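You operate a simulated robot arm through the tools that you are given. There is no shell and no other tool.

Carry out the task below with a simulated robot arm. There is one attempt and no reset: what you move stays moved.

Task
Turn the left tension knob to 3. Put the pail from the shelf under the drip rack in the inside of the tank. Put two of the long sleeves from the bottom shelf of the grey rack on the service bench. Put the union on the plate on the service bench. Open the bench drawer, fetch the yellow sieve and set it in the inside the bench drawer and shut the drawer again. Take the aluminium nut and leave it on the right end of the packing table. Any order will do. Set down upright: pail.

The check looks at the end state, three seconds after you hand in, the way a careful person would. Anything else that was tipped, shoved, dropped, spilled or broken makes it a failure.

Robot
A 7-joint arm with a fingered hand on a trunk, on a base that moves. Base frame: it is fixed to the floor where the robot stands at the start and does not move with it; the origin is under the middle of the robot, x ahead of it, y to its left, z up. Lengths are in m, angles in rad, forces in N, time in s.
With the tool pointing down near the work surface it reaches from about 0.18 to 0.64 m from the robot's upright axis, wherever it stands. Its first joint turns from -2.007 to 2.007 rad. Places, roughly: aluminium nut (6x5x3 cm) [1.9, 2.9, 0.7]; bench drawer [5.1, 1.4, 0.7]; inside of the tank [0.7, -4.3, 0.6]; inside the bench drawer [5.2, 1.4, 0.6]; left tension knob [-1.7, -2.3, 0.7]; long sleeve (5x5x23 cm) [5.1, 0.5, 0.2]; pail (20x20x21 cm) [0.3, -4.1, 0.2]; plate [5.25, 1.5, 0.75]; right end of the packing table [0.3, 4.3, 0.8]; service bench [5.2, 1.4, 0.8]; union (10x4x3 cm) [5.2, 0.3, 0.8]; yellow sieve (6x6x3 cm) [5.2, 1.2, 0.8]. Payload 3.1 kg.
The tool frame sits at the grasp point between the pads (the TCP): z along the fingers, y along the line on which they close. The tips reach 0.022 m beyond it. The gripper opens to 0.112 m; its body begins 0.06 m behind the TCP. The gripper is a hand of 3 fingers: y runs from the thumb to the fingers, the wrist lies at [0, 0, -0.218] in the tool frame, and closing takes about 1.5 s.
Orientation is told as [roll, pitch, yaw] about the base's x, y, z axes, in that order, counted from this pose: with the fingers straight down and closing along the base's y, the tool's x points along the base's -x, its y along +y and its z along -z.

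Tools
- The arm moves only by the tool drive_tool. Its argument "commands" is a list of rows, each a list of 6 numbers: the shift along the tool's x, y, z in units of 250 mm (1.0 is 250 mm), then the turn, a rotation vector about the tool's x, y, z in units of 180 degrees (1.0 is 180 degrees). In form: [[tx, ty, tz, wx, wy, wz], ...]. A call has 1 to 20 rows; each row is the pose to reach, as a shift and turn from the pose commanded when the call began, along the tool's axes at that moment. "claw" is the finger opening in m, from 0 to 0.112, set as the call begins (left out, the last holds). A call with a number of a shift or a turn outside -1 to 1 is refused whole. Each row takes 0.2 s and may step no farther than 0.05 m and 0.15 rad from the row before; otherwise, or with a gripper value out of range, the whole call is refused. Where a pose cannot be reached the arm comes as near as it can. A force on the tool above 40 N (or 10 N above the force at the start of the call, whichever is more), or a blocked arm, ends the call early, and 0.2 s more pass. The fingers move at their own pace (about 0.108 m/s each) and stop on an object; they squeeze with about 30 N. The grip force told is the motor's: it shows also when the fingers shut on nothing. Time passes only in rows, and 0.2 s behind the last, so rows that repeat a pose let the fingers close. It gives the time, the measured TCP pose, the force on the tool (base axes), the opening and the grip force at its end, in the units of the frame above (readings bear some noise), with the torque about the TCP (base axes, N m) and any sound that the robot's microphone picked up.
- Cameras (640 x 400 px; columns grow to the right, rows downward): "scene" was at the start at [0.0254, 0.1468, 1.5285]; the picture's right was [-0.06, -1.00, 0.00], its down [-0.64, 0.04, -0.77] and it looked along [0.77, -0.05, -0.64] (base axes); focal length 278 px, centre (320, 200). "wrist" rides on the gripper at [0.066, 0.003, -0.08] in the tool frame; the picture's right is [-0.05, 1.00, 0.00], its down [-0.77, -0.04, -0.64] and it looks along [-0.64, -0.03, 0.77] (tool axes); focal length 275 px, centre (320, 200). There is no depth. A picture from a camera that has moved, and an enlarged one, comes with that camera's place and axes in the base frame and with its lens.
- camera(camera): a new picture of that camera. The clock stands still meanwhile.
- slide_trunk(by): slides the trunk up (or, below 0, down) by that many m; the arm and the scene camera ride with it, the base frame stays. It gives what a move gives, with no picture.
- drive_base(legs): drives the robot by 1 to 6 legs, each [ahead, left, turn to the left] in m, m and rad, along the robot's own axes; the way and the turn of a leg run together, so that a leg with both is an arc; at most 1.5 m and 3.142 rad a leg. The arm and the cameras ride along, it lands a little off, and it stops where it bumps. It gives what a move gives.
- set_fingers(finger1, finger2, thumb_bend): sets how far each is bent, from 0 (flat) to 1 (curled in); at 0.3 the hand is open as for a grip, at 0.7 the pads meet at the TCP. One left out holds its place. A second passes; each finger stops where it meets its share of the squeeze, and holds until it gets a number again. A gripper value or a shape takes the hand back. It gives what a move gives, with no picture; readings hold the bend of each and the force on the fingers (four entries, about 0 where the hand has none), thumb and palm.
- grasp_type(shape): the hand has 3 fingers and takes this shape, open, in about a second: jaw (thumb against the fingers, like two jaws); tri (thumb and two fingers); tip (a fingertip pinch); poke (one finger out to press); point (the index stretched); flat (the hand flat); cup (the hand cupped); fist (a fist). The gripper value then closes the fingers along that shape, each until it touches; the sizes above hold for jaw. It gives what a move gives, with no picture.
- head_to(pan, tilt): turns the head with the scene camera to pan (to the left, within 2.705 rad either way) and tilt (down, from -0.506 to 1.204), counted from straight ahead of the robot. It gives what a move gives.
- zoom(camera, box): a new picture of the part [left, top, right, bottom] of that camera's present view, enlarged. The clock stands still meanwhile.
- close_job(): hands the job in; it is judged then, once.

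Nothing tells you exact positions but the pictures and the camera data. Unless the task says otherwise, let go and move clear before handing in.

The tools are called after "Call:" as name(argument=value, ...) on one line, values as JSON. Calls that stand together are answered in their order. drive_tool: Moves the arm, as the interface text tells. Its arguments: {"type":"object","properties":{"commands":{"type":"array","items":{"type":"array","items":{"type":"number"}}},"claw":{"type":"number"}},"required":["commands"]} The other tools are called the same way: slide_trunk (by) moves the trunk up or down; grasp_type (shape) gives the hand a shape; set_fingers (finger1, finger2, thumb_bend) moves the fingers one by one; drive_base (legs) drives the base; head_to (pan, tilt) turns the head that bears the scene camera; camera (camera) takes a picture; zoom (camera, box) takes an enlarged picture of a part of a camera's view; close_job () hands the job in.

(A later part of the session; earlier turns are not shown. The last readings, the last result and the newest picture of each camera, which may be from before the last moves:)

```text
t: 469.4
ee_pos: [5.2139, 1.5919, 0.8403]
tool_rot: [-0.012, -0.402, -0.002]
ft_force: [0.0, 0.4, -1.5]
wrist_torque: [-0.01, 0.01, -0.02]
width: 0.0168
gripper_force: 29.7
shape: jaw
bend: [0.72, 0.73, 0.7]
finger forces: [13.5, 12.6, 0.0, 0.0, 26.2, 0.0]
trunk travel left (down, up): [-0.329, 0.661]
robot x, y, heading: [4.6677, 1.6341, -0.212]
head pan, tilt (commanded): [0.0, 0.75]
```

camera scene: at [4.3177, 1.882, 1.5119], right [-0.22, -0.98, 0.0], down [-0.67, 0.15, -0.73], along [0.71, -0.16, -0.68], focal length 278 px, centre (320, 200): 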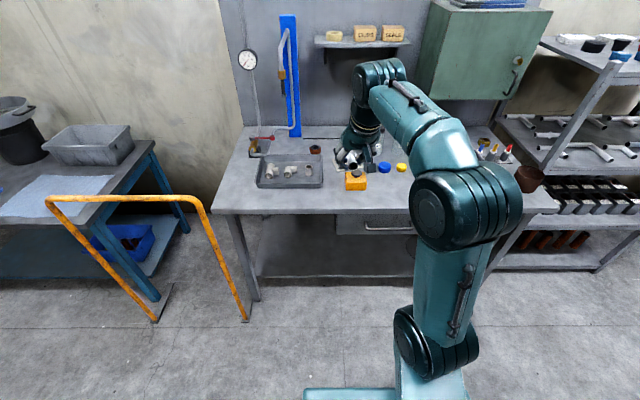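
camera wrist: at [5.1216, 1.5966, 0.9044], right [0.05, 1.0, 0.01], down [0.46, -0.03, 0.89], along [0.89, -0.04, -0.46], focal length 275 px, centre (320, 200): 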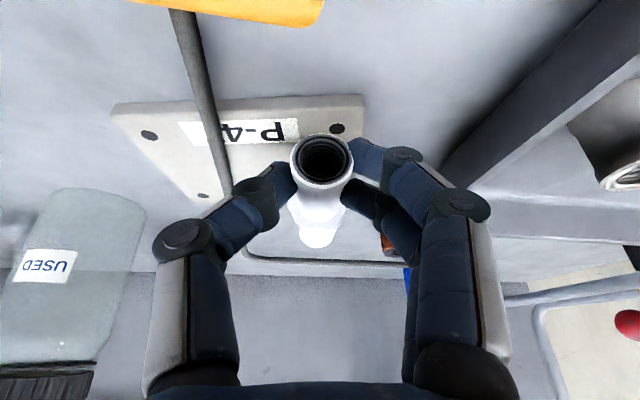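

Call:
slide_trunk(by=-0.006)

Call:
slide_trunk(by=-0.006)

Call:
camera(camera="wrist")

```text
t: 470.0
ee_pos: [5.2129, 1.5933, 0.8357]
tool_rot: [-0.013, -0.405, -0.001]
ft_force: [-1.0, 1.2, 5.3]
wrist_torque: [-0.06, -0.16, 0.0]
width: 0.0168
gripper_force: 29.7
shape: jaw
bend: [0.72, 0.73, 0.7]
finger forces: [14.3, 17.3, 0.0, 0.1, 30.2, 0.0]
trunk travel left (down, up): [-0.323, 0.667]
robot x, y, heading: [4.662, 1.6363, -0.215]
head pan, tilt (commanded): [0.0, 0.75]
```

```text
t: 470.5
ee_pos: [5.2119, 1.5937, 0.8335]
tool_rot: [-0.012, -0.413, -0.001]
ft_force: [0.7, 2.8, 31.8]
wrist_torque: [0.23, -0.27, 0.07]
width: 0.0185
gripper_force: 30.2
shape: jaw
bend: [0.74, 0.74, 0.7]
finger forces: [29.1, 21.5, 0.0, 0.1, 30.3, 0.0]
trunk travel left (down, up): [-0.317, 0.673]
robot x, y, heading: [4.6661, 1.6338, -0.204]
head pan, tilt (commanded): [0.0, 0.75]
```

```text
taken
camera wrist: at [5.1193, 1.5973, 0.8815], right [0.05, 1.0, 0.01], down [0.45, -0.03, 0.89], along [0.89, -0.04, -0.45], focal length 275 px, centre (320, 200)
```

wrist: 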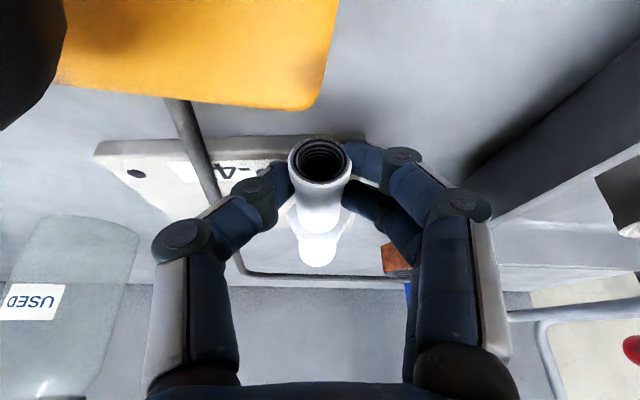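

The union rests on the plate (contact at TCP 0.836). I relieve the pressure, open only slightly because the rod is near the thumb, and lift straight up.

Call:
slide_trunk(by=0.005)

Call:
drive_tool(commands=[[0, 0, 0, 0, 0, 0], [0, 0, 0, 0, 0, 0]], claw=0.03)

Call:
camera(camera="wrist")

```text
t: 471.1
ee_pos: [5.212, 1.5925, 0.8338]
tool_rot: [-0.012, -0.401, 0.0]
ft_force: [-1.8, 1.4, 10.4]
wrist_torque: [0.09, -0.14, 0.0]
width: 0.0183
gripper_force: 30.2
shape: jaw
bend: [0.73, 0.74, 0.7]
finger forces: [17.6, 20.1, 0.1, 0.1, 29.7, 0.1]
trunk travel left (down, up): [-0.322, 0.668]
robot x, y, heading: [4.6624, 1.6358, -0.215]
head pan, tilt (commanded): [0.0, 0.75]
```

```text
t: 471.7
ee_pos: [5.2138, 1.593, 0.8337]
tool_rot: [-0.011, -0.403, -0.001]
ft_force: [-1.7, -0.6, 2.8]
wrist_torque: [0.02, 0.06, 0.01]
width: 0.0294
gripper_force: 0.1
shape: jaw
bend: [0.75, 0.73, 0.7]
finger forces: [2.5, 0.0, 0.0, 0.0, 0.1, 0.0]
trunk travel left (down, up): [-0.322, 0.668]
robot x, y, heading: [4.6653, 1.6374, -0.209]
head pan, tilt (commanded): [0.0, 0.75]
```

```text
taken
camera wrist: at [5.1212, 1.5962, 0.8831], right [0.05, 1.0, 0.01], down [0.46, -0.03, 0.89], along [0.89, -0.04, -0.46], focal length 275 px, centre (320, 200)
```

wrist: 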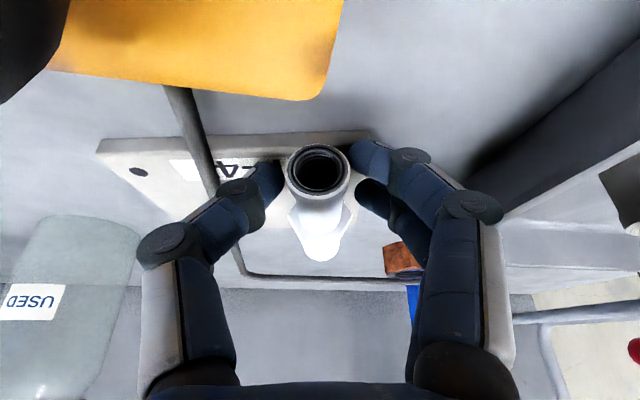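

Call:
slide_trunk(by=0.03)

Call:
camera(camera="wrist")

Call:
slide_trunk(by=0.25)

Call:
zoom(camera="scene", box=[230, 120, 430, 260])

```text
t: 472.4
ee_pos: [5.2141, 1.5929, 0.8646]
tool_rot: [-0.012, -0.404, -0.003]
ft_force: [-0.4, 0.3, -1.1]
wrist_torque: [0.01, 0.01, 0.01]
width: 0.0296
gripper_force: 0.0
shape: jaw
bend: [0.73, 0.73, 0.7]
finger forces: [0.0, 0.0, 0.0, 0.0, 0.0, 0.0]
trunk travel left (down, up): [-0.352, 0.638]
robot x, y, heading: [4.6624, 1.6368, -0.213]
head pan, tilt (commanded): [0.0, 0.75]
```

```text
taken
camera wrist: at [5.1217, 1.5967, 0.9133], right [0.05, 1.0, 0.01], down [0.46, -0.03, 0.89], along [0.89, -0.04, -0.46], focal length 275 px, centre (320, 200)
```

wrist: 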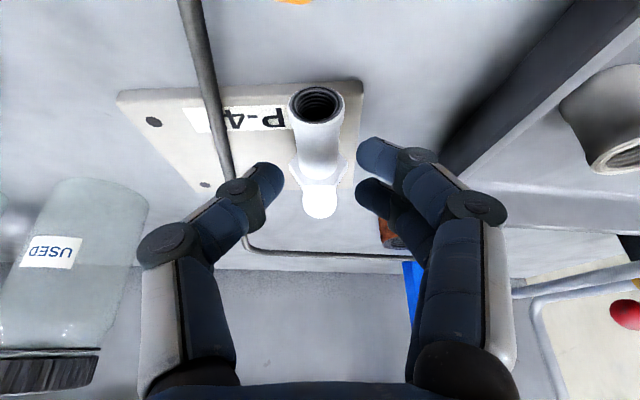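

```text
t: 475.0
ee_pos: [5.2132, 1.5918, 1.1146]
tool_rot: [-0.012, -0.404, -0.003]
ft_force: [-0.6, -0.2, 0.5]
wrist_torque: [-0.01, -0.01, 0.02]
width: 0.0298
gripper_force: 0.0
shape: jaw
bend: [0.73, 0.73, 0.7]
finger forces: [0.0, 0.1, 0.0, 0.0, 0.0, 0.0]
trunk travel left (down, up): [-0.602, 0.388]
robot x, y, heading: [4.669, 1.6382, -0.213]
head pan, tilt (commanded): [0.0, 0.75]
```

```text
2.86 times, centred on (330, 190) of scene
camera zoom: at [4.7191, 1.7807, 1.4758], right [-0.21, -0.98, 0.0], down [-0.67, 0.14, -0.73], along [0.72, -0.15, -0.68], focal length 795 px, centre (291, 229)
```

zoom: 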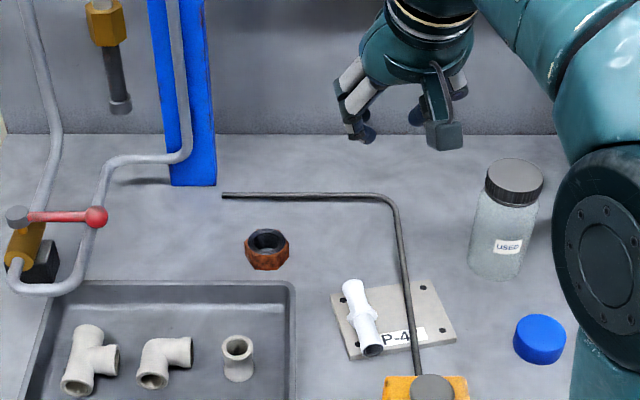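

The union lies on the plate and rod, plate and block are undisturbed. Next the long sleeves: I back off, move in front of the rack and point the hand horizontally forward.

Call:
drive_base(legs=[[-0.4, 0, 0], [0, -1.05, 0]])

Call:
drive_tool(commands=[[0, 0, 0, 0.013, 0, 0.0303], [0, 0, 0, 0.0259, 0, 0.0606]], claw=0.09)

Call:
drive_tool(commands=[[0, 0, 0, 0, -0.0465, 0], [0, 0, 0, 0, -0.093, 0], [0, 0, 0, 0, -0.1395, 0], [0, 0, 0, 0, -0.186, 0], [0, 0, 0, 0, -0.2325, 0], [0, 0, 0, 0, -0.279, 0], [0, 0, 0, 0, -0.3255, 0], [0, 0, 0, 0, -0.3717, 0]])

Call:
slide_trunk(by=-0.4)

Call:
slide_trunk(by=-0.19)

Call:
head_to(pan=0.0, tilt=0.4)

Call:
camera(camera="scene")

Call:
camera(camera="wrist")

```text
t: 482.5
ee_pos: [4.596, 0.6427, 1.1148]
tool_rot: [-0.011, -0.404, -0.01]
ft_force: [-0.3, -0.8, 0.7]
wrist_torque: [0.01, 0.01, -0.02]
width: 0.0297
gripper_force: 0.1
shape: jaw
bend: [0.73, 0.73, 0.7]
finger forces: [0.0, 0.0, 0.0, 0.0, 0.0, 0.0]
trunk travel left (down, up): [-0.602, 0.388]
robot x, y, heading: [4.0453, 0.6927, -0.217]
head pan, tilt (commanded): [0.0, 0.75]
```

```text
t: 483.1
ee_pos: [4.5952, 0.6427, 1.1155]
tool_rot: [-0.013, -0.406, -0.218]
ft_force: [1.3, 0.9, 0.5]
wrist_torque: [0.01, -0.04, 0.0]
width: 0.0896
gripper_force: 0.0
shape: jaw
bend: [0.59, 0.59, 0.55]
finger forces: [0.0, 0.0, 0.0, 0.1, 0.0, 0.0]
trunk travel left (down, up): [-0.602, 0.388]
robot x, y, heading: [4.0447, 0.6935, -0.22]
head pan, tilt (commanded): [0.0, 0.75]
```

```text
t: 484.9
ee_pos: [4.5946, 0.6423, 1.1125]
tool_rot: [-1.917, -1.56, 1.697]
ft_force: [0.1, 0.1, -0.3]
wrist_torque: [-0.02, 0.02, 0.01]
width: 0.0901
gripper_force: 0.1
shape: jaw
bend: [0.59, 0.59, 0.55]
finger forces: [0.1, 0.1, 0.0, 0.0, 0.0, 0.0]
trunk travel left (down, up): [-0.602, 0.388]
robot x, y, heading: [4.0479, 0.6899, -0.223]
head pan, tilt (commanded): [0.0, 0.75]
```

```text
t: 488.8
ee_pos: [4.5945, 0.6424, 0.714]
tool_rot: [-1.863, -1.558, 1.639]
ft_force: [-0.3, 0.4, -0.3]
wrist_torque: [0.0, -0.03, 0.01]
width: 0.0898
gripper_force: 0.0
shape: jaw
bend: [0.59, 0.59, 0.55]
finger forces: [0.0, 0.0, 0.1, 0.0, 0.0, 0.0]
trunk travel left (down, up): [-0.202, 0.788]
robot x, y, heading: [4.0436, 0.6935, -0.222]
head pan, tilt (commanded): [0.0, 0.75]
```

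```text
t: 490.8
ee_pos: [4.5943, 0.6437, 0.5248]
tool_rot: [-1.863, -1.558, 1.638]
ft_force: [0.9, -0.4, 0.1]
wrist_torque: [-0.03, -0.01, 0.0]
width: 0.0897
gripper_force: 0.1
shape: jaw
bend: [0.59, 0.59, 0.55]
finger forces: [0.1, 0.1, 0.0, 0.0, 0.1, 0.0]
trunk travel left (down, up): [-0.012, 0.978]
robot x, y, heading: [4.0446, 0.6935, -0.218]
head pan, tilt (commanded): [0.0, 0.75]
```

```text
t: 491.7
ee_pos: [4.5941, 0.643, 0.5242]
tool_rot: [-1.863, -1.56, 1.64]
ft_force: [0.0, -0.3, 0.5]
wrist_torque: [0.01, 0.06, -0.01]
width: 0.0895
gripper_force: 0.0
shape: jaw
bend: [0.59, 0.59, 0.55]
finger forces: [0.0, 0.1, 0.1, 0.0, 0.0, 0.0]
trunk travel left (down, up): [-0.012, 0.978]
robot x, y, heading: [4.0503, 0.6889, -0.218]
head pan, tilt (commanded): [0.0, 0.4]
```

```text
taken
camera scene: at [4.1113, 0.8333, 0.9169], right [-0.22, -0.98, 0.0], down [-0.38, 0.09, -0.92], along [0.9, -0.2, -0.39], focal length 278 px, centre (320, 200)
```

scene: 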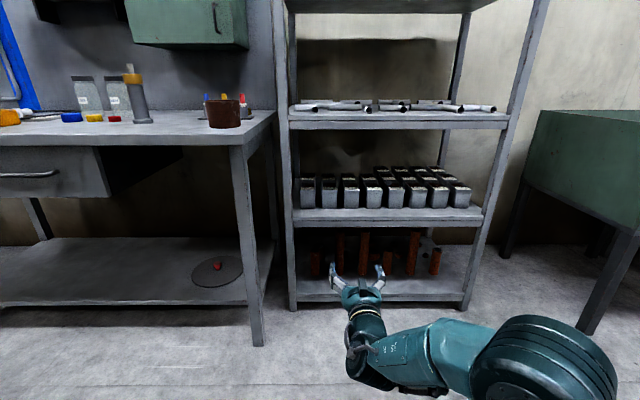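

```text
taken
camera wrist: at [4.5169, 0.6627, 0.4587], right [0.22, 0.97, 0.04], down [-0.63, 0.11, 0.77], along [0.75, -0.19, 0.64], focal length 275 px, centre (320, 200)
```

wrist: 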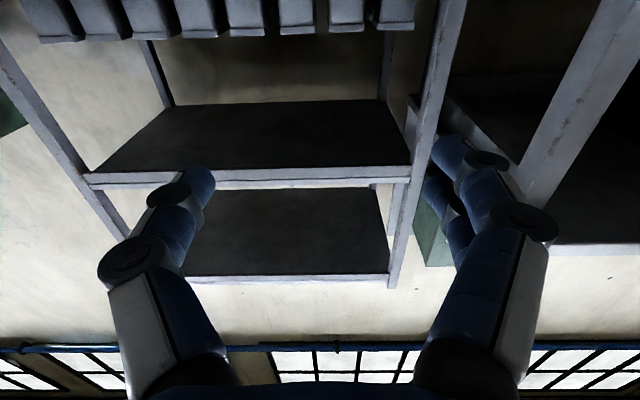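

Call:
zoom(camera="scene", box=[280, 200, 480, 310])

Call:
drive_tool(commands=[[0.1, 0, 0, 0, 0, 0], [0.2, 0, 0, 0, 0, 0], [0.3, 0, 0, 0, 0, 0], [0.4, 0, 0, 0, 0, 0], [0.5, 0, 0, 0, 0, 0], [0.6, 0, 0, 0, 0, 0], [0.7, 0, 0, 0, 0, 0], [0.8, 0, 0, 0, 0, 0], [0.9, 0, 0, 0, 0, 0], [1.0, 0, 0, 0, 0, 0]])

Call:
camera(camera="wrist")

Call:
zoom(camera="scene", box=[280, 200, 480, 310])

```text
3.20 times, centred on (380, 255) of scene
camera zoom: at [4.1113, 0.8333, 0.9169], right [-0.22, -0.98, 0.0], down [-0.38, 0.09, -0.92], along [0.9, -0.2, -0.39], focal length 890 px, centre (128, 24)
```

zoom: 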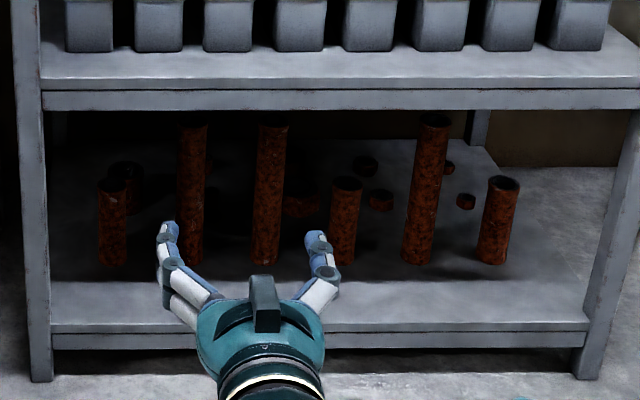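

```text
t: 493.9
ee_pos: [4.5951, 0.6396, 0.2735]
tool_rot: [-1.921, -1.561, 1.7]
ft_force: [-0.6, -0.7, -0.7]
wrist_torque: [0.02, 0.0, 0.03]
width: 0.0897
gripper_force: 0.0
shape: jaw
bend: [0.59, 0.59, 0.55]
finger forces: [0.0, 0.0, 0.0, 0.0, 0.0, 0.0]
trunk travel left (down, up): [-0.012, 0.978]
robot x, y, heading: [4.0473, 0.6911, -0.221]
head pan, tilt (commanded): [0.0, 0.4]
```

```text
taken
camera wrist: at [4.5175, 0.6598, 0.2084], right [0.22, 0.97, 0.04], down [-0.63, 0.11, 0.77], along [0.75, -0.19, 0.64], focal length 275 px, centre (320, 200)
```

wrist: 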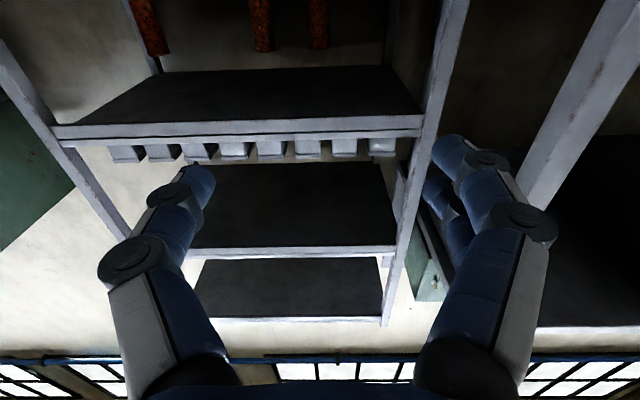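

```text
3.20 times, centred on (380, 255) of scene
camera zoom: at [4.1113, 0.8333, 0.917], right [-0.22, -0.98, 0.0], down [-0.38, 0.08, -0.92], along [0.9, -0.2, -0.39], focal length 890 px, centre (128, 24)
```

zoom: 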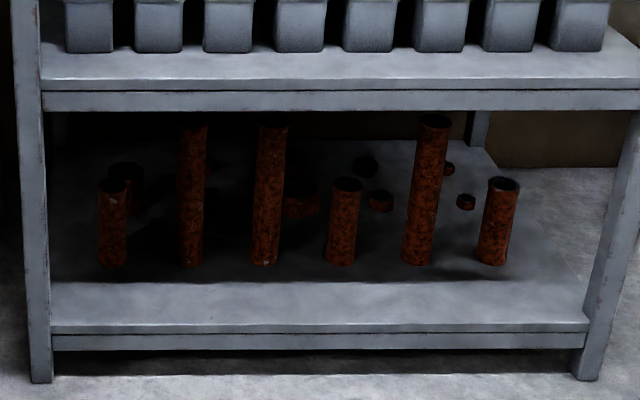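

The front row is clear: three long sleeves at Y' 1.572, 1.468 and 1.25 (X' about 4.87). I take the right one first, gripping above its short neighbours.

Call:
drive_tool(commands=[[-0.08, 0, 0, 0, 0, 0], [-0.15, 0, 0, 0, 0, 0]])

Call:
drive_base(legs=[[0, -0.333, 0.01], [0.33, 0, 0]])

Call:
camera(camera="wrist")

Call:
camera(camera="scene")

```text
t: 494.5
ee_pos: [4.594, 0.6403, 0.312]
tool_rot: [-1.791, -1.557, 1.569]
ft_force: [-0.5, -0.1, -0.1]
wrist_torque: [0.02, -0.06, -0.02]
width: 0.0899
gripper_force: 0.0
shape: jaw
bend: [0.59, 0.59, 0.55]
finger forces: [0.0, 0.0, 0.0, 0.0, 0.0, 0.0]
trunk travel left (down, up): [-0.012, 0.978]
robot x, y, heading: [4.046, 0.6926, -0.22]
head pan, tilt (commanded): [0.0, 0.4]
```

```text
t: 498.5
ee_pos: [4.8549, 0.2505, 0.3122]
tool_rot: [-1.855, -1.558, 1.642]
ft_force: [0.5, 0.1, 0.3]
wrist_torque: [-0.01, 0.0, 0.02]
width: 0.0897
gripper_force: 0.1
shape: jaw
bend: [0.59, 0.59, 0.55]
finger forces: [0.0, 0.1, 0.0, 0.0, 0.0, 0.0]
trunk travel left (down, up): [-0.012, 0.978]
robot x, y, heading: [4.3031, 0.2981, -0.21]
head pan, tilt (commanded): [0.0, 0.4]
```

```text
taken
camera wrist: at [4.7762, 0.2695, 0.2469], right [0.21, 0.98, 0.04], down [-0.63, 0.11, 0.77], along [0.75, -0.18, 0.64], focal length 275 px, centre (320, 200)
```

wrist: 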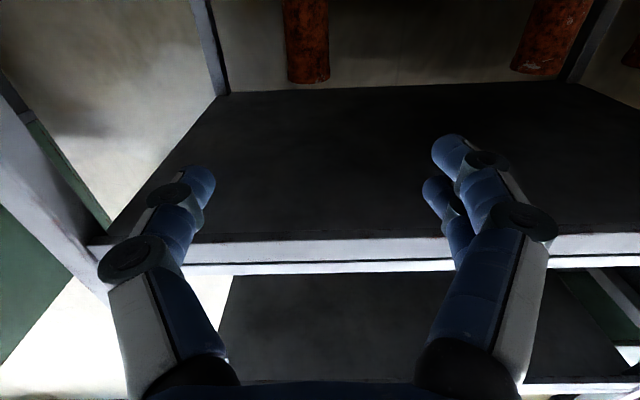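

```text
taken
camera scene: at [4.3691, 0.4388, 0.917], right [-0.21, -0.98, 0.0], down [-0.38, 0.08, -0.92], along [0.9, -0.19, -0.39], focal length 278 px, centre (320, 200)
```

scene: 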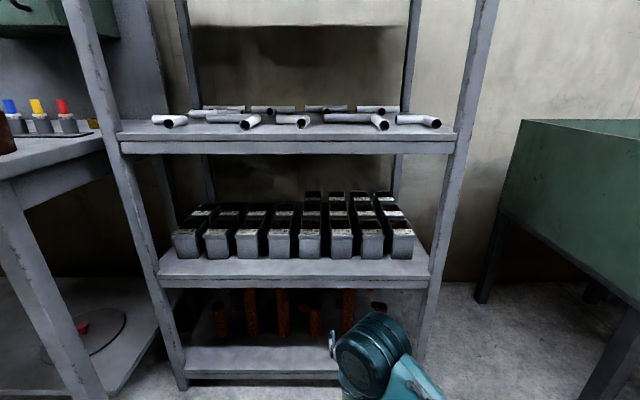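

Call:
drive_tool(commands=[[0.07, -0.016, 0, 0, 0, 0], [0.14, -0.032, 0, 0, 0, 0], [0.2, -0.046, 0, 0, 0, 0]])

Call:
drive_base(legs=[[0.1, 0, 0]])

Call:
camera(camera="wrist")

Call:
zoom(camera="scene", box=[180, 260, 440, 400])

```text
t: 499.3
ee_pos: [4.8519, 0.2397, 0.2615]
tool_rot: [-1.947, -1.56, 1.734]
ft_force: [0.4, -0.9, 0.0]
wrist_torque: [0.0, -0.01, 0.02]
width: 0.0898
gripper_force: 0.0
shape: jaw
bend: [0.59, 0.59, 0.55]
finger forces: [0.0, 0.0, 0.0, 0.1, 0.1, 0.0]
trunk travel left (down, up): [-0.012, 0.978]
robot x, y, heading: [4.3088, 0.2964, -0.206]
head pan, tilt (commanded): [0.0, 0.4]
```

```text
t: 500.4
ee_pos: [4.9508, 0.2183, 0.2618]
tool_rot: [-1.86, -1.559, 1.649]
ft_force: [1.3, 0.0, 1.3]
wrist_torque: [0.0, 0.01, 0.01]
width: 0.0895
gripper_force: 0.0
shape: jaw
bend: [0.59, 0.59, 0.55]
finger forces: [0.1, 0.0, 0.0, 0.0, 0.0, 0.1]
trunk travel left (down, up): [-0.012, 0.978]
robot x, y, heading: [4.4064, 0.2781, -0.207]
head pan, tilt (commanded): [0.0, 0.4]
```

```text
taken
camera wrist: at [4.8737, 0.2378, 0.1969], right [0.21, 0.98, 0.04], down [-0.63, 0.11, 0.77], along [0.75, -0.18, 0.64], focal length 275 px, centre (320, 200)
```

wrist: 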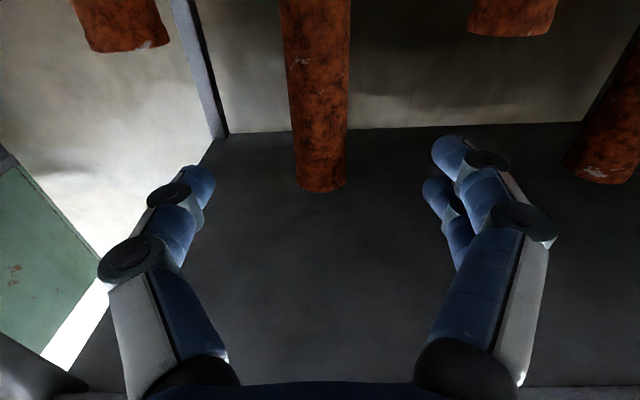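

```text
2.46 times, centred on (310, 330) of scene
camera zoom: at [4.4689, 0.4176, 0.917], right [-0.21, -0.98, 0.0], down [-0.38, 0.08, -0.92], along [0.9, -0.19, -0.39], focal length 685 px, centre (345, -120)
```

zoom: 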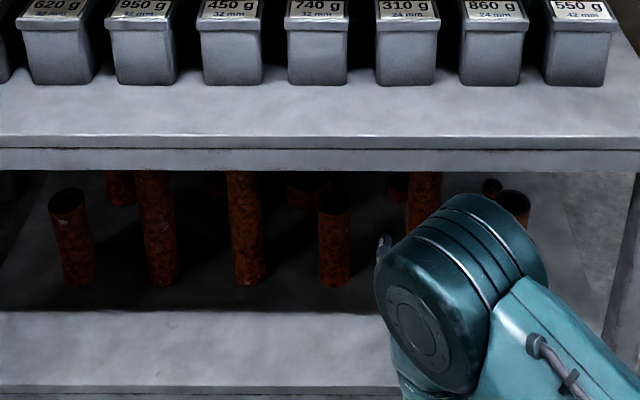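

My folded elbow is too close to the shelf lip. I back the base off and extend the arm instead, so the elbow stays well outside the rack.

Call:
drive_base(legs=[[-0.27, 0, 0]])

Call:
drive_tool(commands=[[0, 0, 0.12, 0, 0, 0], [0, 0, 0.24, 0, 0, 0], [0, 0, 0.36, 0, 0, 0], [0, 0, 0.48, 0, 0, 0], [0, 0, 0.6, 0, 0, 0], [0, 0, 0.72, 0, 0, 0], [0, 0, 0.84, 0, 0, 0], [0, 0, 0.96, 0, 0, 0]])

Call:
camera(camera="scene")

Call:
camera(camera="wrist")

```text
t: 502.4
ee_pos: [4.6873, 0.2736, 0.2631]
tool_rot: [-1.865, -1.56, 1.653]
ft_force: [-1.0, 0.4, 0.2]
wrist_torque: [0.03, 0.01, -0.02]
width: 0.0897
gripper_force: 0.2
shape: jaw
bend: [0.59, 0.59, 0.55]
finger forces: [0.1, 0.1, 0.0, 0.0, 0.0, 0.0]
trunk travel left (down, up): [-0.012, 0.978]
robot x, y, heading: [4.1393, 0.332, -0.213]
head pan, tilt (commanded): [0.0, 0.4]
```

```text
t: 504.1
ee_pos: [4.9222, 0.2218, 0.2625]
tool_rot: [-1.861, -1.559, 1.647]
ft_force: [0.5, 1.0, 0.8]
wrist_torque: [-0.01, 0.05, -0.02]
width: 0.09
gripper_force: 0.1
shape: jaw
bend: [0.59, 0.59, 0.55]
finger forces: [0.1, 0.0, 0.0, 0.0, 0.0, 0.1]
trunk travel left (down, up): [-0.012, 0.978]
robot x, y, heading: [4.1382, 0.3312, -0.212]
head pan, tilt (commanded): [0.0, 0.4]
```

```text
taken
camera scene: at [4.2039, 0.4739, 0.917], right [-0.21, -0.98, 0.0], down [-0.38, 0.08, -0.92], along [0.9, -0.19, -0.39], focal length 278 px, centre (320, 200)
```

scene: 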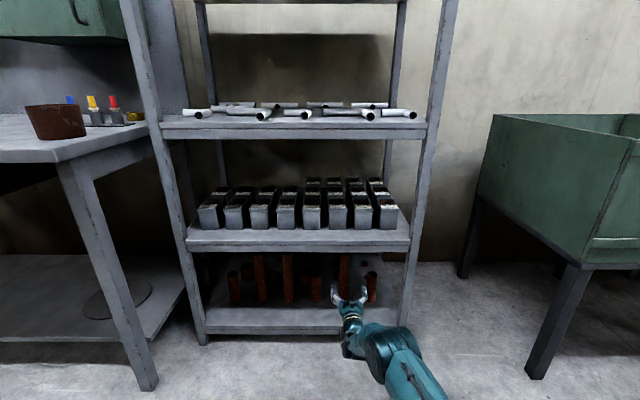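

```text
taken
camera wrist: at [4.844, 0.2409, 0.197], right [0.21, 0.98, 0.04], down [-0.63, 0.11, 0.77], along [0.75, -0.18, 0.64], focal length 275 px, centre (320, 200)
```

wrist: 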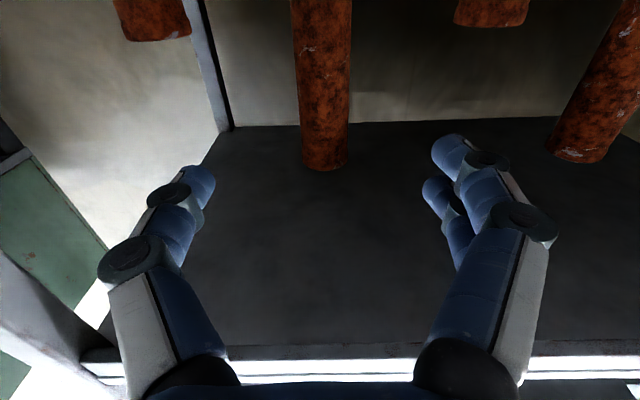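

Call:
drive_base(legs=[[0.1, 0.003, 0]])

Call:
camera(camera="wrist")

```text
t: 505.3
ee_pos: [5.0224, 0.2023, 0.2612]
tool_rot: [-1.866, -1.558, 1.651]
ft_force: [-0.7, 0.2, 0.0]
wrist_torque: [0.0, -0.02, 0.01]
width: 0.0899
gripper_force: 0.1
shape: jaw
bend: [0.59, 0.59, 0.55]
finger forces: [0.0, 0.0, 0.0, 0.1, 0.0, 0.1]
trunk travel left (down, up): [-0.012, 0.978]
robot x, y, heading: [4.242, 0.3071, -0.212]
head pan, tilt (commanded): [0.0, 0.4]
```

```text
taken
camera wrist: at [4.9443, 0.2214, 0.1969], right [0.21, 0.98, 0.04], down [-0.63, 0.11, 0.77], along [0.75, -0.19, 0.64], focal length 275 px, centre (320, 200)
```

wrist: 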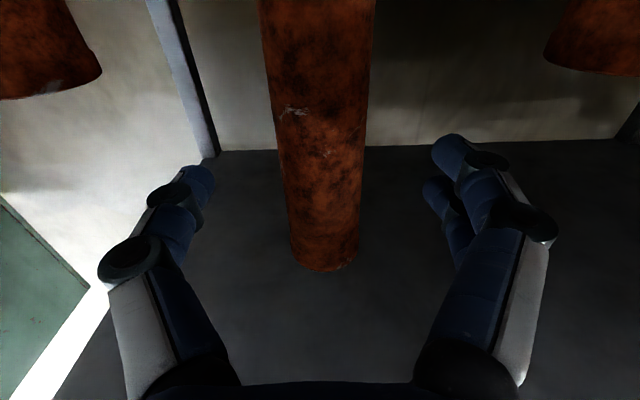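

Call:
drive_base(legs=[[0.048, 0, 0]])

Call:
camera(camera="wrist")

```text
t: 506.2
ee_pos: [5.0678, 0.1906, 0.2626]
tool_rot: [-1.867, -1.559, 1.653]
ft_force: [-0.5, -1.1, 0.0]
wrist_torque: [0.01, 0.02, 0.0]
width: 0.0898
gripper_force: 0.0
shape: jaw
bend: [0.59, 0.59, 0.55]
finger forces: [0.0, 0.0, 0.0, 0.0, 0.0, 0.1]
trunk travel left (down, up): [-0.012, 0.978]
robot x, y, heading: [4.2887, 0.3039, -0.209]
head pan, tilt (commanded): [0.0, 0.4]
```

```text
taken
camera wrist: at [4.9904, 0.2107, 0.1969], right [0.21, 0.98, 0.04], down [-0.63, 0.11, 0.77], along [0.75, -0.19, 0.64], focal length 275 px, centre (320, 200)
```

wrist: 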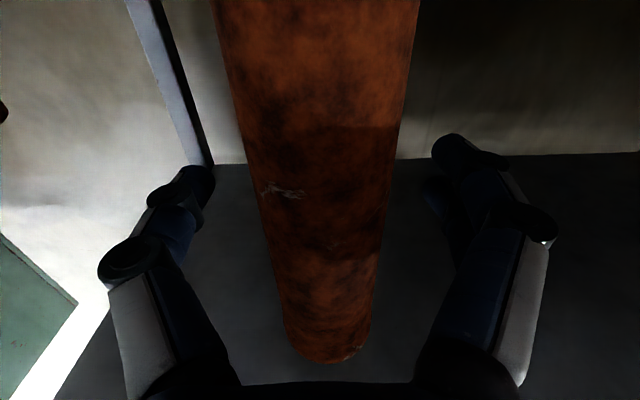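

The sleeve is centred at the grasp point. I close on it and lift 2.5 cm.

Call:
drive_tool(commands=[[0, 0, 0, 0, 0, 0], [0, 0, 0, 0, 0, 0], [0, 0, 0, 0, 0, 0], [0, 0, 0, 0, 0, 0], [0, 0, 0, 0, 0, 0]], claw=0.03)

Call:
slide_trunk(by=0.025)

Call:
camera(camera="wrist")

Call:
zoom(camera="scene", box=[200, 220, 460, 380])

```text
t: 507.4
ee_pos: [5.0682, 0.1905, 0.2613]
tool_rot: [-1.869, -1.557, 1.655]
ft_force: [0.1, 0.6, 0.7]
wrist_torque: [0.03, -0.01, 0.03]
width: 0.0305
gripper_force: 0.0
shape: jaw
bend: [0.73, 0.73, 0.7]
finger forces: [0.0, 0.1, 0.0, 0.1, 0.0, 0.0]
trunk travel left (down, up): [-0.012, 0.978]
robot x, y, heading: [4.2844, 0.3029, -0.211]
head pan, tilt (commanded): [0.0, 0.4]
```

```text
t: 508.1
ee_pos: [5.0684, 0.1917, 0.2874]
tool_rot: [-1.863, -1.559, 1.65]
ft_force: [-0.7, -0.9, -0.1]
wrist_torque: [0.01, -0.03, -0.01]
width: 0.0303
gripper_force: 0.1
shape: jaw
bend: [0.73, 0.73, 0.7]
finger forces: [0.0, 0.0, 0.0, 0.0, 0.0, 0.1]
trunk travel left (down, up): [-0.037, 0.953]
robot x, y, heading: [4.2877, 0.301, -0.213]
head pan, tilt (commanded): [0.0, 0.4]
```

```text
taken
camera wrist: at [4.9904, 0.2108, 0.2219], right [0.21, 0.98, 0.04], down [-0.63, 0.11, 0.77], along [0.75, -0.19, 0.64], focal length 275 px, centre (320, 200)
```

wrist: 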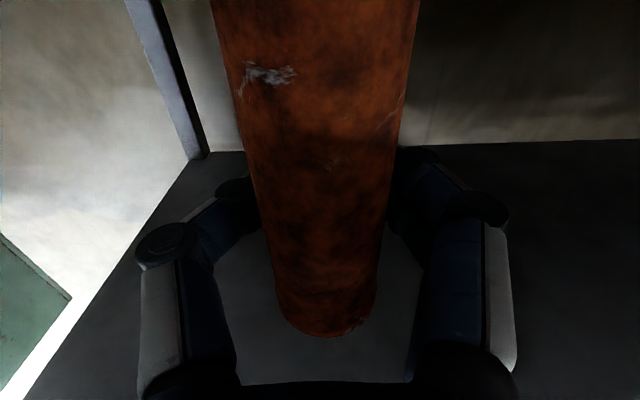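

```text
2.46 times, centred on (330, 300) of scene
camera zoom: at [4.3512, 0.4453, 0.942], right [-0.21, -0.98, 0.0], down [-0.38, 0.08, -0.92], along [0.9, -0.2, -0.39], focal length 685 px, centre (295, -46)
```

zoom: 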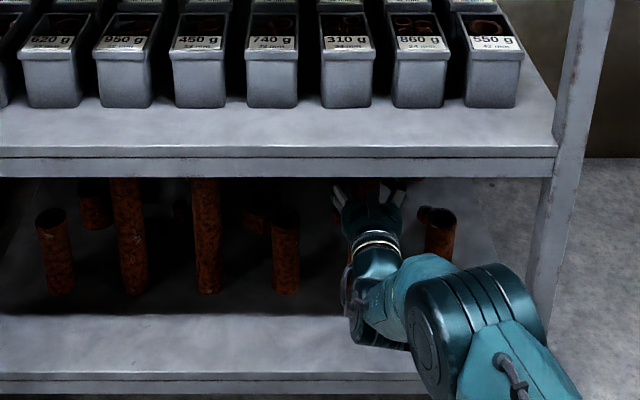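

The fingertips closed beyond the sleeve: I overshot by 3 cm. I open, back off 3 cm and close again.

Call:
drive_tool(commands=[[0, 0, 0, 0, 0, 0], [0, 0, 0, 0, 0, 0], [0, 0, 0, 0, 0, 0]], claw=0.09)

Call:
slide_trunk(by=-0.02)

Call:
drive_base(legs=[[-0.03, 0, 0]])

Call:
drive_tool(commands=[[0, 0, 0, 0, 0, 0], [0, 0, 0, 0, 0, 0], [0, 0, 0, 0, 0, 0], [0, 0, 0, 0, 0, 0], [0, 0, 0, 0, 0, 0]], claw=0.03)

Call:
camera(camera="wrist")

```text
t: 508.9
ee_pos: [5.0683, 0.1917, 0.287]
tool_rot: [-1.869, -1.559, 1.653]
ft_force: [-0.8, 0.1, -0.1]
wrist_torque: [0.01, -0.03, 0.02]
width: 0.0898
gripper_force: 0.2
shape: jaw
bend: [0.59, 0.59, 0.55]
finger forces: [0.0, 0.1, 0.0, 0.0, 0.0, 0.0]
trunk travel left (down, up): [-0.037, 0.953]
robot x, y, heading: [4.2888, 0.3066, -0.211]
head pan, tilt (commanded): [0.0, 0.4]
```

```text
t: 509.6
ee_pos: [5.0678, 0.1909, 0.2671]
tool_rot: [-1.876, -1.561, 1.661]
ft_force: [-0.2, -0.3, 0.6]
wrist_torque: [0.01, -0.03, 0.01]
width: 0.0896
gripper_force: 0.0
shape: jaw
bend: [0.59, 0.59, 0.55]
finger forces: [0.0, 0.0, 0.0, 0.0, 0.0, 0.0]
trunk travel left (down, up): [-0.017, 0.973]
robot x, y, heading: [4.2893, 0.3019, -0.212]
head pan, tilt (commanded): [0.0, 0.4]
```

```text
t: 510.4
ee_pos: [5.039, 0.1978, 0.2673]
tool_rot: [-1.867, -1.559, 1.652]
ft_force: [0.3, -0.2, 0.5]
wrist_torque: [0.04, 0.0, 0.02]
width: 0.0897
gripper_force: 0.1
shape: jaw
bend: [0.59, 0.59, 0.55]
finger forces: [0.1, 0.0, 0.0, 0.0, 0.0, 0.0]
trunk travel left (down, up): [-0.017, 0.973]
robot x, y, heading: [4.258, 0.3048, -0.216]
head pan, tilt (commanded): [0.0, 0.4]
```

```text
t: 511.6
ee_pos: [5.0384, 0.1977, 0.2668]
tool_rot: [-1.891, -1.559, 1.679]
ft_force: [0.2, 2.4, 0.6]
wrist_torque: [0.01, -0.04, -0.03]
width: 0.0329
gripper_force: 30.1
shape: jaw
bend: [0.73, 0.73, 0.7]
finger forces: [14.1, 14.0, 0.0, 0.1, 26.4, 0.0]
trunk travel left (down, up): [-0.017, 0.973]
robot x, y, heading: [4.2546, 0.3101, -0.214]
head pan, tilt (commanded): [0.0, 0.4]
```

```text
taken
camera wrist: at [4.9611, 0.2173, 0.202], right [0.21, 0.98, 0.04], down [-0.63, 0.11, 0.77], along [0.75, -0.19, 0.64], focal length 275 px, centre (320, 200)
```

wrist: 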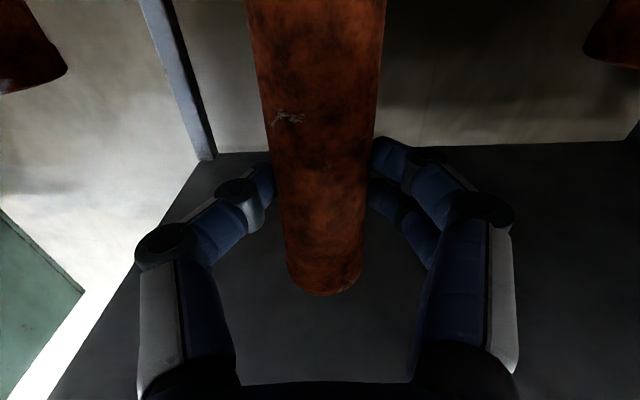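

Gripped. I lift 3 cm and pull straight out.

Call:
slide_trunk(by=0.03)

Call:
drive_base(legs=[[-0.2, 0, 0], [-0.2, 0, 0]])

Call:
camera(camera="scene")

```text
t: 512.4
ee_pos: [5.0385, 0.1972, 0.294]
tool_rot: [-1.487, -1.559, 1.269]
ft_force: [-0.5, 0.6, -11.6]
wrist_torque: [0.04, 0.19, -0.04]
width: 0.0329
gripper_force: 30.0
shape: jaw
bend: [0.73, 0.73, 0.7]
finger forces: [14.1, 14.1, 0.1, 0.0, 28.1, 0.0]
trunk travel left (down, up): [-0.047, 0.943]
robot x, y, heading: [4.2587, 0.312, -0.211]
head pan, tilt (commanded): [0.0, 0.4]
```

```text
t: 515.2
ee_pos: [4.6493, 0.2828, 0.2955]
tool_rot: [-1.651, -1.56, 1.436]
ft_force: [0.4, 0.3, -12.0]
wrist_torque: [0.04, 0.24, 0.01]
width: 0.0331
gripper_force: 30.3
shape: jaw
bend: [0.74, 0.74, 0.7]
finger forces: [14.6, 14.6, 0.1, 0.1, 29.3, 0.1]
trunk travel left (down, up): [-0.047, 0.943]
robot x, y, heading: [3.8689, 0.3963, -0.212]
head pan, tilt (commanded): [0.0, 0.4]
```

```text
taken
camera scene: at [3.9332, 0.5358, 0.9519], right [-0.21, -0.98, 0.0], down [-0.38, 0.08, -0.92], along [0.9, -0.19, -0.39], focal length 278 px, centre (320, 200)
```

scene: 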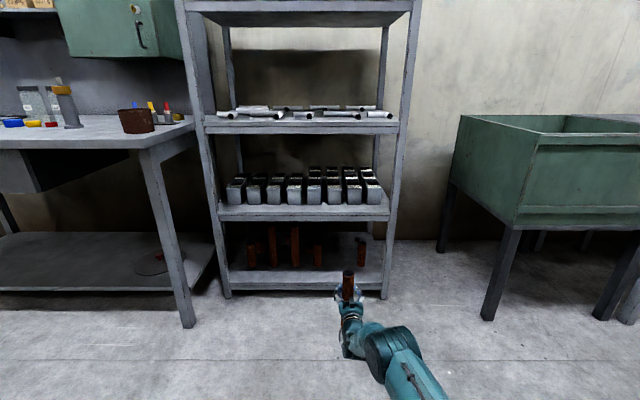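

The first sleeve (about 1.2 kg) is out. I raise it above bench height and carry it to the free front strip of the bench.

Call:
slide_trunk(by=0.4)

Call:
slide_trunk(by=0.36)

Call:
drive_base(legs=[[0, 0.875, 0]])

Call:
head_to(pan=0.1, tilt=0.75)

Call:
camera(camera="scene")

```text
t: 519.0
ee_pos: [4.6496, 0.2828, 0.6958]
tool_rot: [-1.579, -1.559, 1.366]
ft_force: [0.8, 0.5, -11.8]
wrist_torque: [0.02, 0.17, -0.03]
width: 0.0331
gripper_force: 30.2
shape: jaw
bend: [0.74, 0.74, 0.7]
finger forces: [14.7, 14.6, 0.0, 0.1, 29.3, 0.0]
trunk travel left (down, up): [-0.447, 0.543]
robot x, y, heading: [3.8669, 0.3937, -0.211]
head pan, tilt (commanded): [0.0, 0.4]
```

```text
t: 522.5
ee_pos: [4.6513, 0.2844, 1.055]
tool_rot: [-1.579, -1.559, 1.363]
ft_force: [-0.6, 0.0, -12.3]
wrist_torque: [0.02, 0.18, -0.02]
width: 0.0331
gripper_force: 29.4
shape: jaw
bend: [0.74, 0.74, 0.7]
finger forces: [14.7, 14.6, 0.1, 0.1, 29.3, 0.0]
trunk travel left (down, up): [-0.807, 0.183]
robot x, y, heading: [3.8668, 0.3966, -0.209]
head pan, tilt (commanded): [0.0, 0.4]
```

```text
t: 527.1
ee_pos: [4.831, 1.134, 1.055]
tool_rot: [-1.599, -1.559, 1.389]
ft_force: [-0.1, -0.8, -11.4]
wrist_torque: [0.07, 0.18, 0.04]
width: 0.0332
gripper_force: 29.8
shape: jaw
bend: [0.74, 0.74, 0.7]
finger forces: [14.7, 14.7, 0.1, 0.1, 29.2, 0.1]
trunk travel left (down, up): [-0.807, 0.183]
robot x, y, heading: [4.0479, 1.2422, -0.208]
head pan, tilt (commanded): [0.0, 0.4]
```

```text
t: 527.9
ee_pos: [4.8309, 1.1331, 1.0549]
tool_rot: [-1.51, -1.56, 1.3]
ft_force: [-0.1, 0.5, -12.0]
wrist_torque: [0.01, 0.15, -0.01]
width: 0.0331
gripper_force: 29.8
shape: jaw
bend: [0.74, 0.74, 0.7]
finger forces: [14.8, 14.5, 0.0, 0.0, 29.2, 0.1]
trunk travel left (down, up): [-0.807, 0.183]
robot x, y, heading: [4.0479, 1.2399, -0.204]
head pan, tilt (commanded): [0.099, 0.75]
```

```text
taken
camera scene: at [4.1054, 1.3926, 1.6809], right [-0.11, -0.99, 0.0], down [-0.68, 0.07, -0.73], along [0.73, -0.08, -0.68], focal length 278 px, centre (320, 200)
```

scene: 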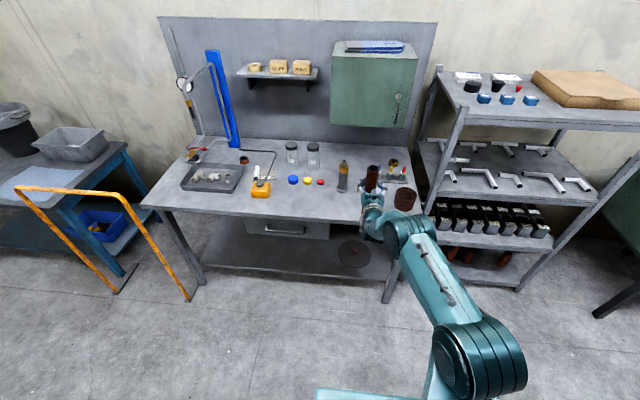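

Call:
drive_base(legs=[[0.155, 0, 0]])

Call:
slide_trunk(by=-0.06)

Call:
zoom(camera="scene", box=[260, 140, 440, 260])

Call:
slide_trunk(by=-0.01)

Call:
slide_trunk(by=-0.006)

```text
t: 529.3
ee_pos: [4.9813, 1.1014, 1.0557]
tool_rot: [-1.557, -1.559, 1.347]
ft_force: [0.9, -0.3, -12.2]
wrist_torque: [0.05, 0.16, -0.04]
width: 0.0331
gripper_force: 29.8
shape: jaw
bend: [0.74, 0.74, 0.7]
finger forces: [15.0, 14.3, 0.1, 0.1, 29.1, 0.1]
trunk travel left (down, up): [-0.807, 0.183]
robot x, y, heading: [4.1997, 1.2075, -0.208]
head pan, tilt (commanded): [0.099, 0.75]
```

```text
t: 530.3
ee_pos: [4.981, 1.1011, 0.9949]
tool_rot: [-1.522, -1.56, 1.311]
ft_force: [-0.2, 0.1, -12.7]
wrist_torque: [0.05, 0.18, 0.02]
width: 0.0332
gripper_force: 30.0
shape: jaw
bend: [0.74, 0.74, 0.7]
finger forces: [14.6, 14.5, 0.0, 0.0, 29.0, 0.1]
trunk travel left (down, up): [-0.747, 0.243]
robot x, y, heading: [4.2007, 1.2076, -0.203]
head pan, tilt (commanded): [0.099, 0.75]
```

```text
3.33 times, centred on (350, 200) of scene
camera zoom: at [4.2559, 1.3611, 1.6208], right [-0.11, -0.99, 0.0], down [-0.68, 0.07, -0.73], along [0.73, -0.08, -0.68], focal length 928 px, centre (220, 200)
```

zoom: 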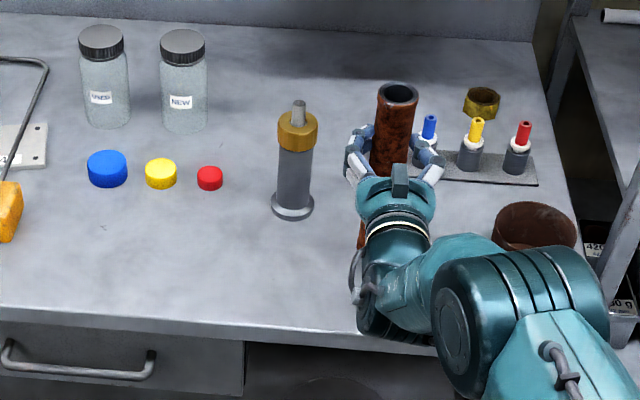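

```text
t: 530.9
ee_pos: [4.9812, 1.1011, 0.9834]
tool_rot: [-1.501, -1.559, 1.292]
ft_force: [-0.4, -0.2, -12.0]
wrist_torque: [0.04, 0.19, -0.05]
width: 0.0331
gripper_force: 30.0
shape: jaw
bend: [0.74, 0.74, 0.7]
finger forces: [14.4, 14.5, 0.0, 0.0, 29.0, 0.1]
trunk travel left (down, up): [-0.737, 0.253]
robot x, y, heading: [4.2015, 1.2116, -0.205]
head pan, tilt (commanded): [0.099, 0.75]
```

```text
t: 531.4
ee_pos: [4.9803, 1.1008, 0.9783]
tool_rot: [-1.5, -1.558, 1.292]
ft_force: [0.0, -0.5, -11.5]
wrist_torque: [0.03, 0.18, -0.01]
width: 0.0334
gripper_force: 29.9
shape: jaw
bend: [0.74, 0.74, 0.7]
finger forces: [14.4, 14.6, 0.0, 0.1, 29.1, 0.1]
trunk travel left (down, up): [-0.731, 0.259]
robot x, y, heading: [4.1973, 1.2108, -0.208]
head pan, tilt (commanded): [0.099, 0.75]
```

Call:
slide_trunk(by=-0.006)

Call:
slide_trunk(by=-0.006)

Call:
zoom(camera="scene", box=[300, 150, 440, 260])

```text
t: 532.0
ee_pos: [4.9816, 1.1019, 0.9724]
tool_rot: [-1.5, -1.558, 1.29]
ft_force: [-0.2, 0.6, -11.3]
wrist_torque: [-0.01, 0.17, 0.0]
width: 0.0328
gripper_force: 30.1
shape: jaw
bend: [0.74, 0.74, 0.7]
finger forces: [14.5, 14.6, 0.0, 0.0, 29.0, 0.0]
trunk travel left (down, up): [-0.725, 0.265]
robot x, y, heading: [4.1971, 1.2099, -0.211]
head pan, tilt (commanded): [0.099, 0.75]
```

```text
t: 532.5
ee_pos: [4.9801, 1.1012, 0.9682]
tool_rot: [-1.762, -1.558, 1.55]
ft_force: [-1.0, -0.9, -5.0]
wrist_torque: [0.01, 0.08, 0.0]
width: 0.0331
gripper_force: 29.8
shape: jaw
bend: [0.74, 0.74, 0.7]
finger forces: [14.4, 14.5, 0.1, 0.1, 29.2, 0.0]
trunk travel left (down, up): [-0.719, 0.271]
robot x, y, heading: [4.1987, 1.2152, -0.207]
head pan, tilt (commanded): [0.099, 0.75]
```

```text
3.64 times, centred on (370, 205) of scene
camera zoom: at [4.2545, 1.3612, 1.5929], right [-0.11, -0.99, 0.0], down [-0.68, 0.07, -0.73], along [0.73, -0.08, -0.68], focal length 1012 px, centre (138, 182)
```

zoom: 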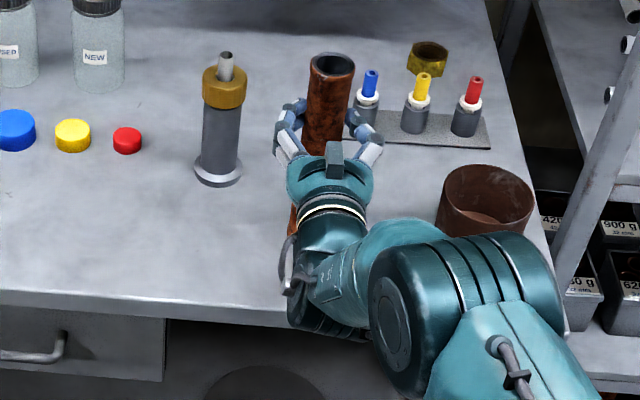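

Call:
slide_trunk(by=-0.004)

Call:
drive_tool(commands=[[0, 0, 0, 0, 0, 0], [0, 0, 0, 0, 0, 0], [0, 0, 0, 0, 0, 0], [0, 0, 0, 0, 0, 0]], claw=0.08)

Call:
camera(camera="wrist")

```text
t: 533.1
ee_pos: [4.9788, 1.1026, 0.9677]
tool_rot: [-2.198, -1.559, 1.988]
ft_force: [-2.0, -0.2, 5.4]
wrist_torque: [0.04, -0.1, 0.01]
width: 0.0332
gripper_force: 29.6
shape: jaw
bend: [0.74, 0.74, 0.7]
finger forces: [14.4, 14.4, 0.0, 0.0, 29.6, 0.0]
trunk travel left (down, up): [-0.715, 0.275]
robot x, y, heading: [4.1968, 1.2112, -0.21]
head pan, tilt (commanded): [0.099, 0.75]
```

```text
t: 534.1
ee_pos: [4.98, 1.1017, 0.9643]
tool_rot: [-1.705, -1.559, 1.497]
ft_force: [0.2, 0.8, 0.8]
wrist_torque: [0.03, 0.0, 0.0]
width: 0.0796
gripper_force: 0.0
shape: jaw
bend: [0.66, 0.66, 0.63]
finger forces: [0.0, 0.0, 0.0, 0.0, 0.1, 0.0]
trunk travel left (down, up): [-0.715, 0.275]
robot x, y, heading: [4.1959, 1.2103, -0.209]
head pan, tilt (commanded): [0.099, 0.75]
```

```text
taken
camera wrist: at [4.9018, 1.1206, 0.8993], right [0.21, 0.98, 0.04], down [-0.63, 0.11, 0.77], along [0.75, -0.18, 0.64], focal length 275 px, centre (320, 200)
```

wrist: 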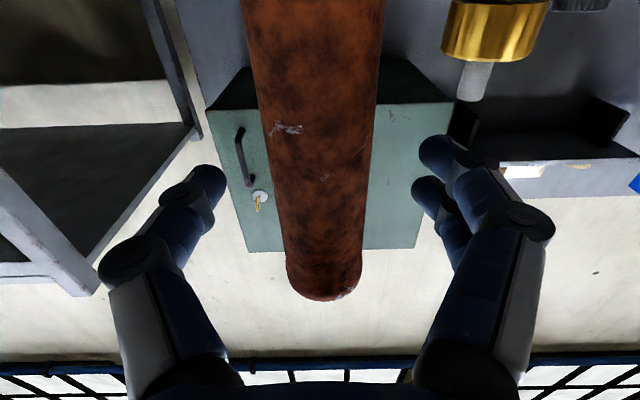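

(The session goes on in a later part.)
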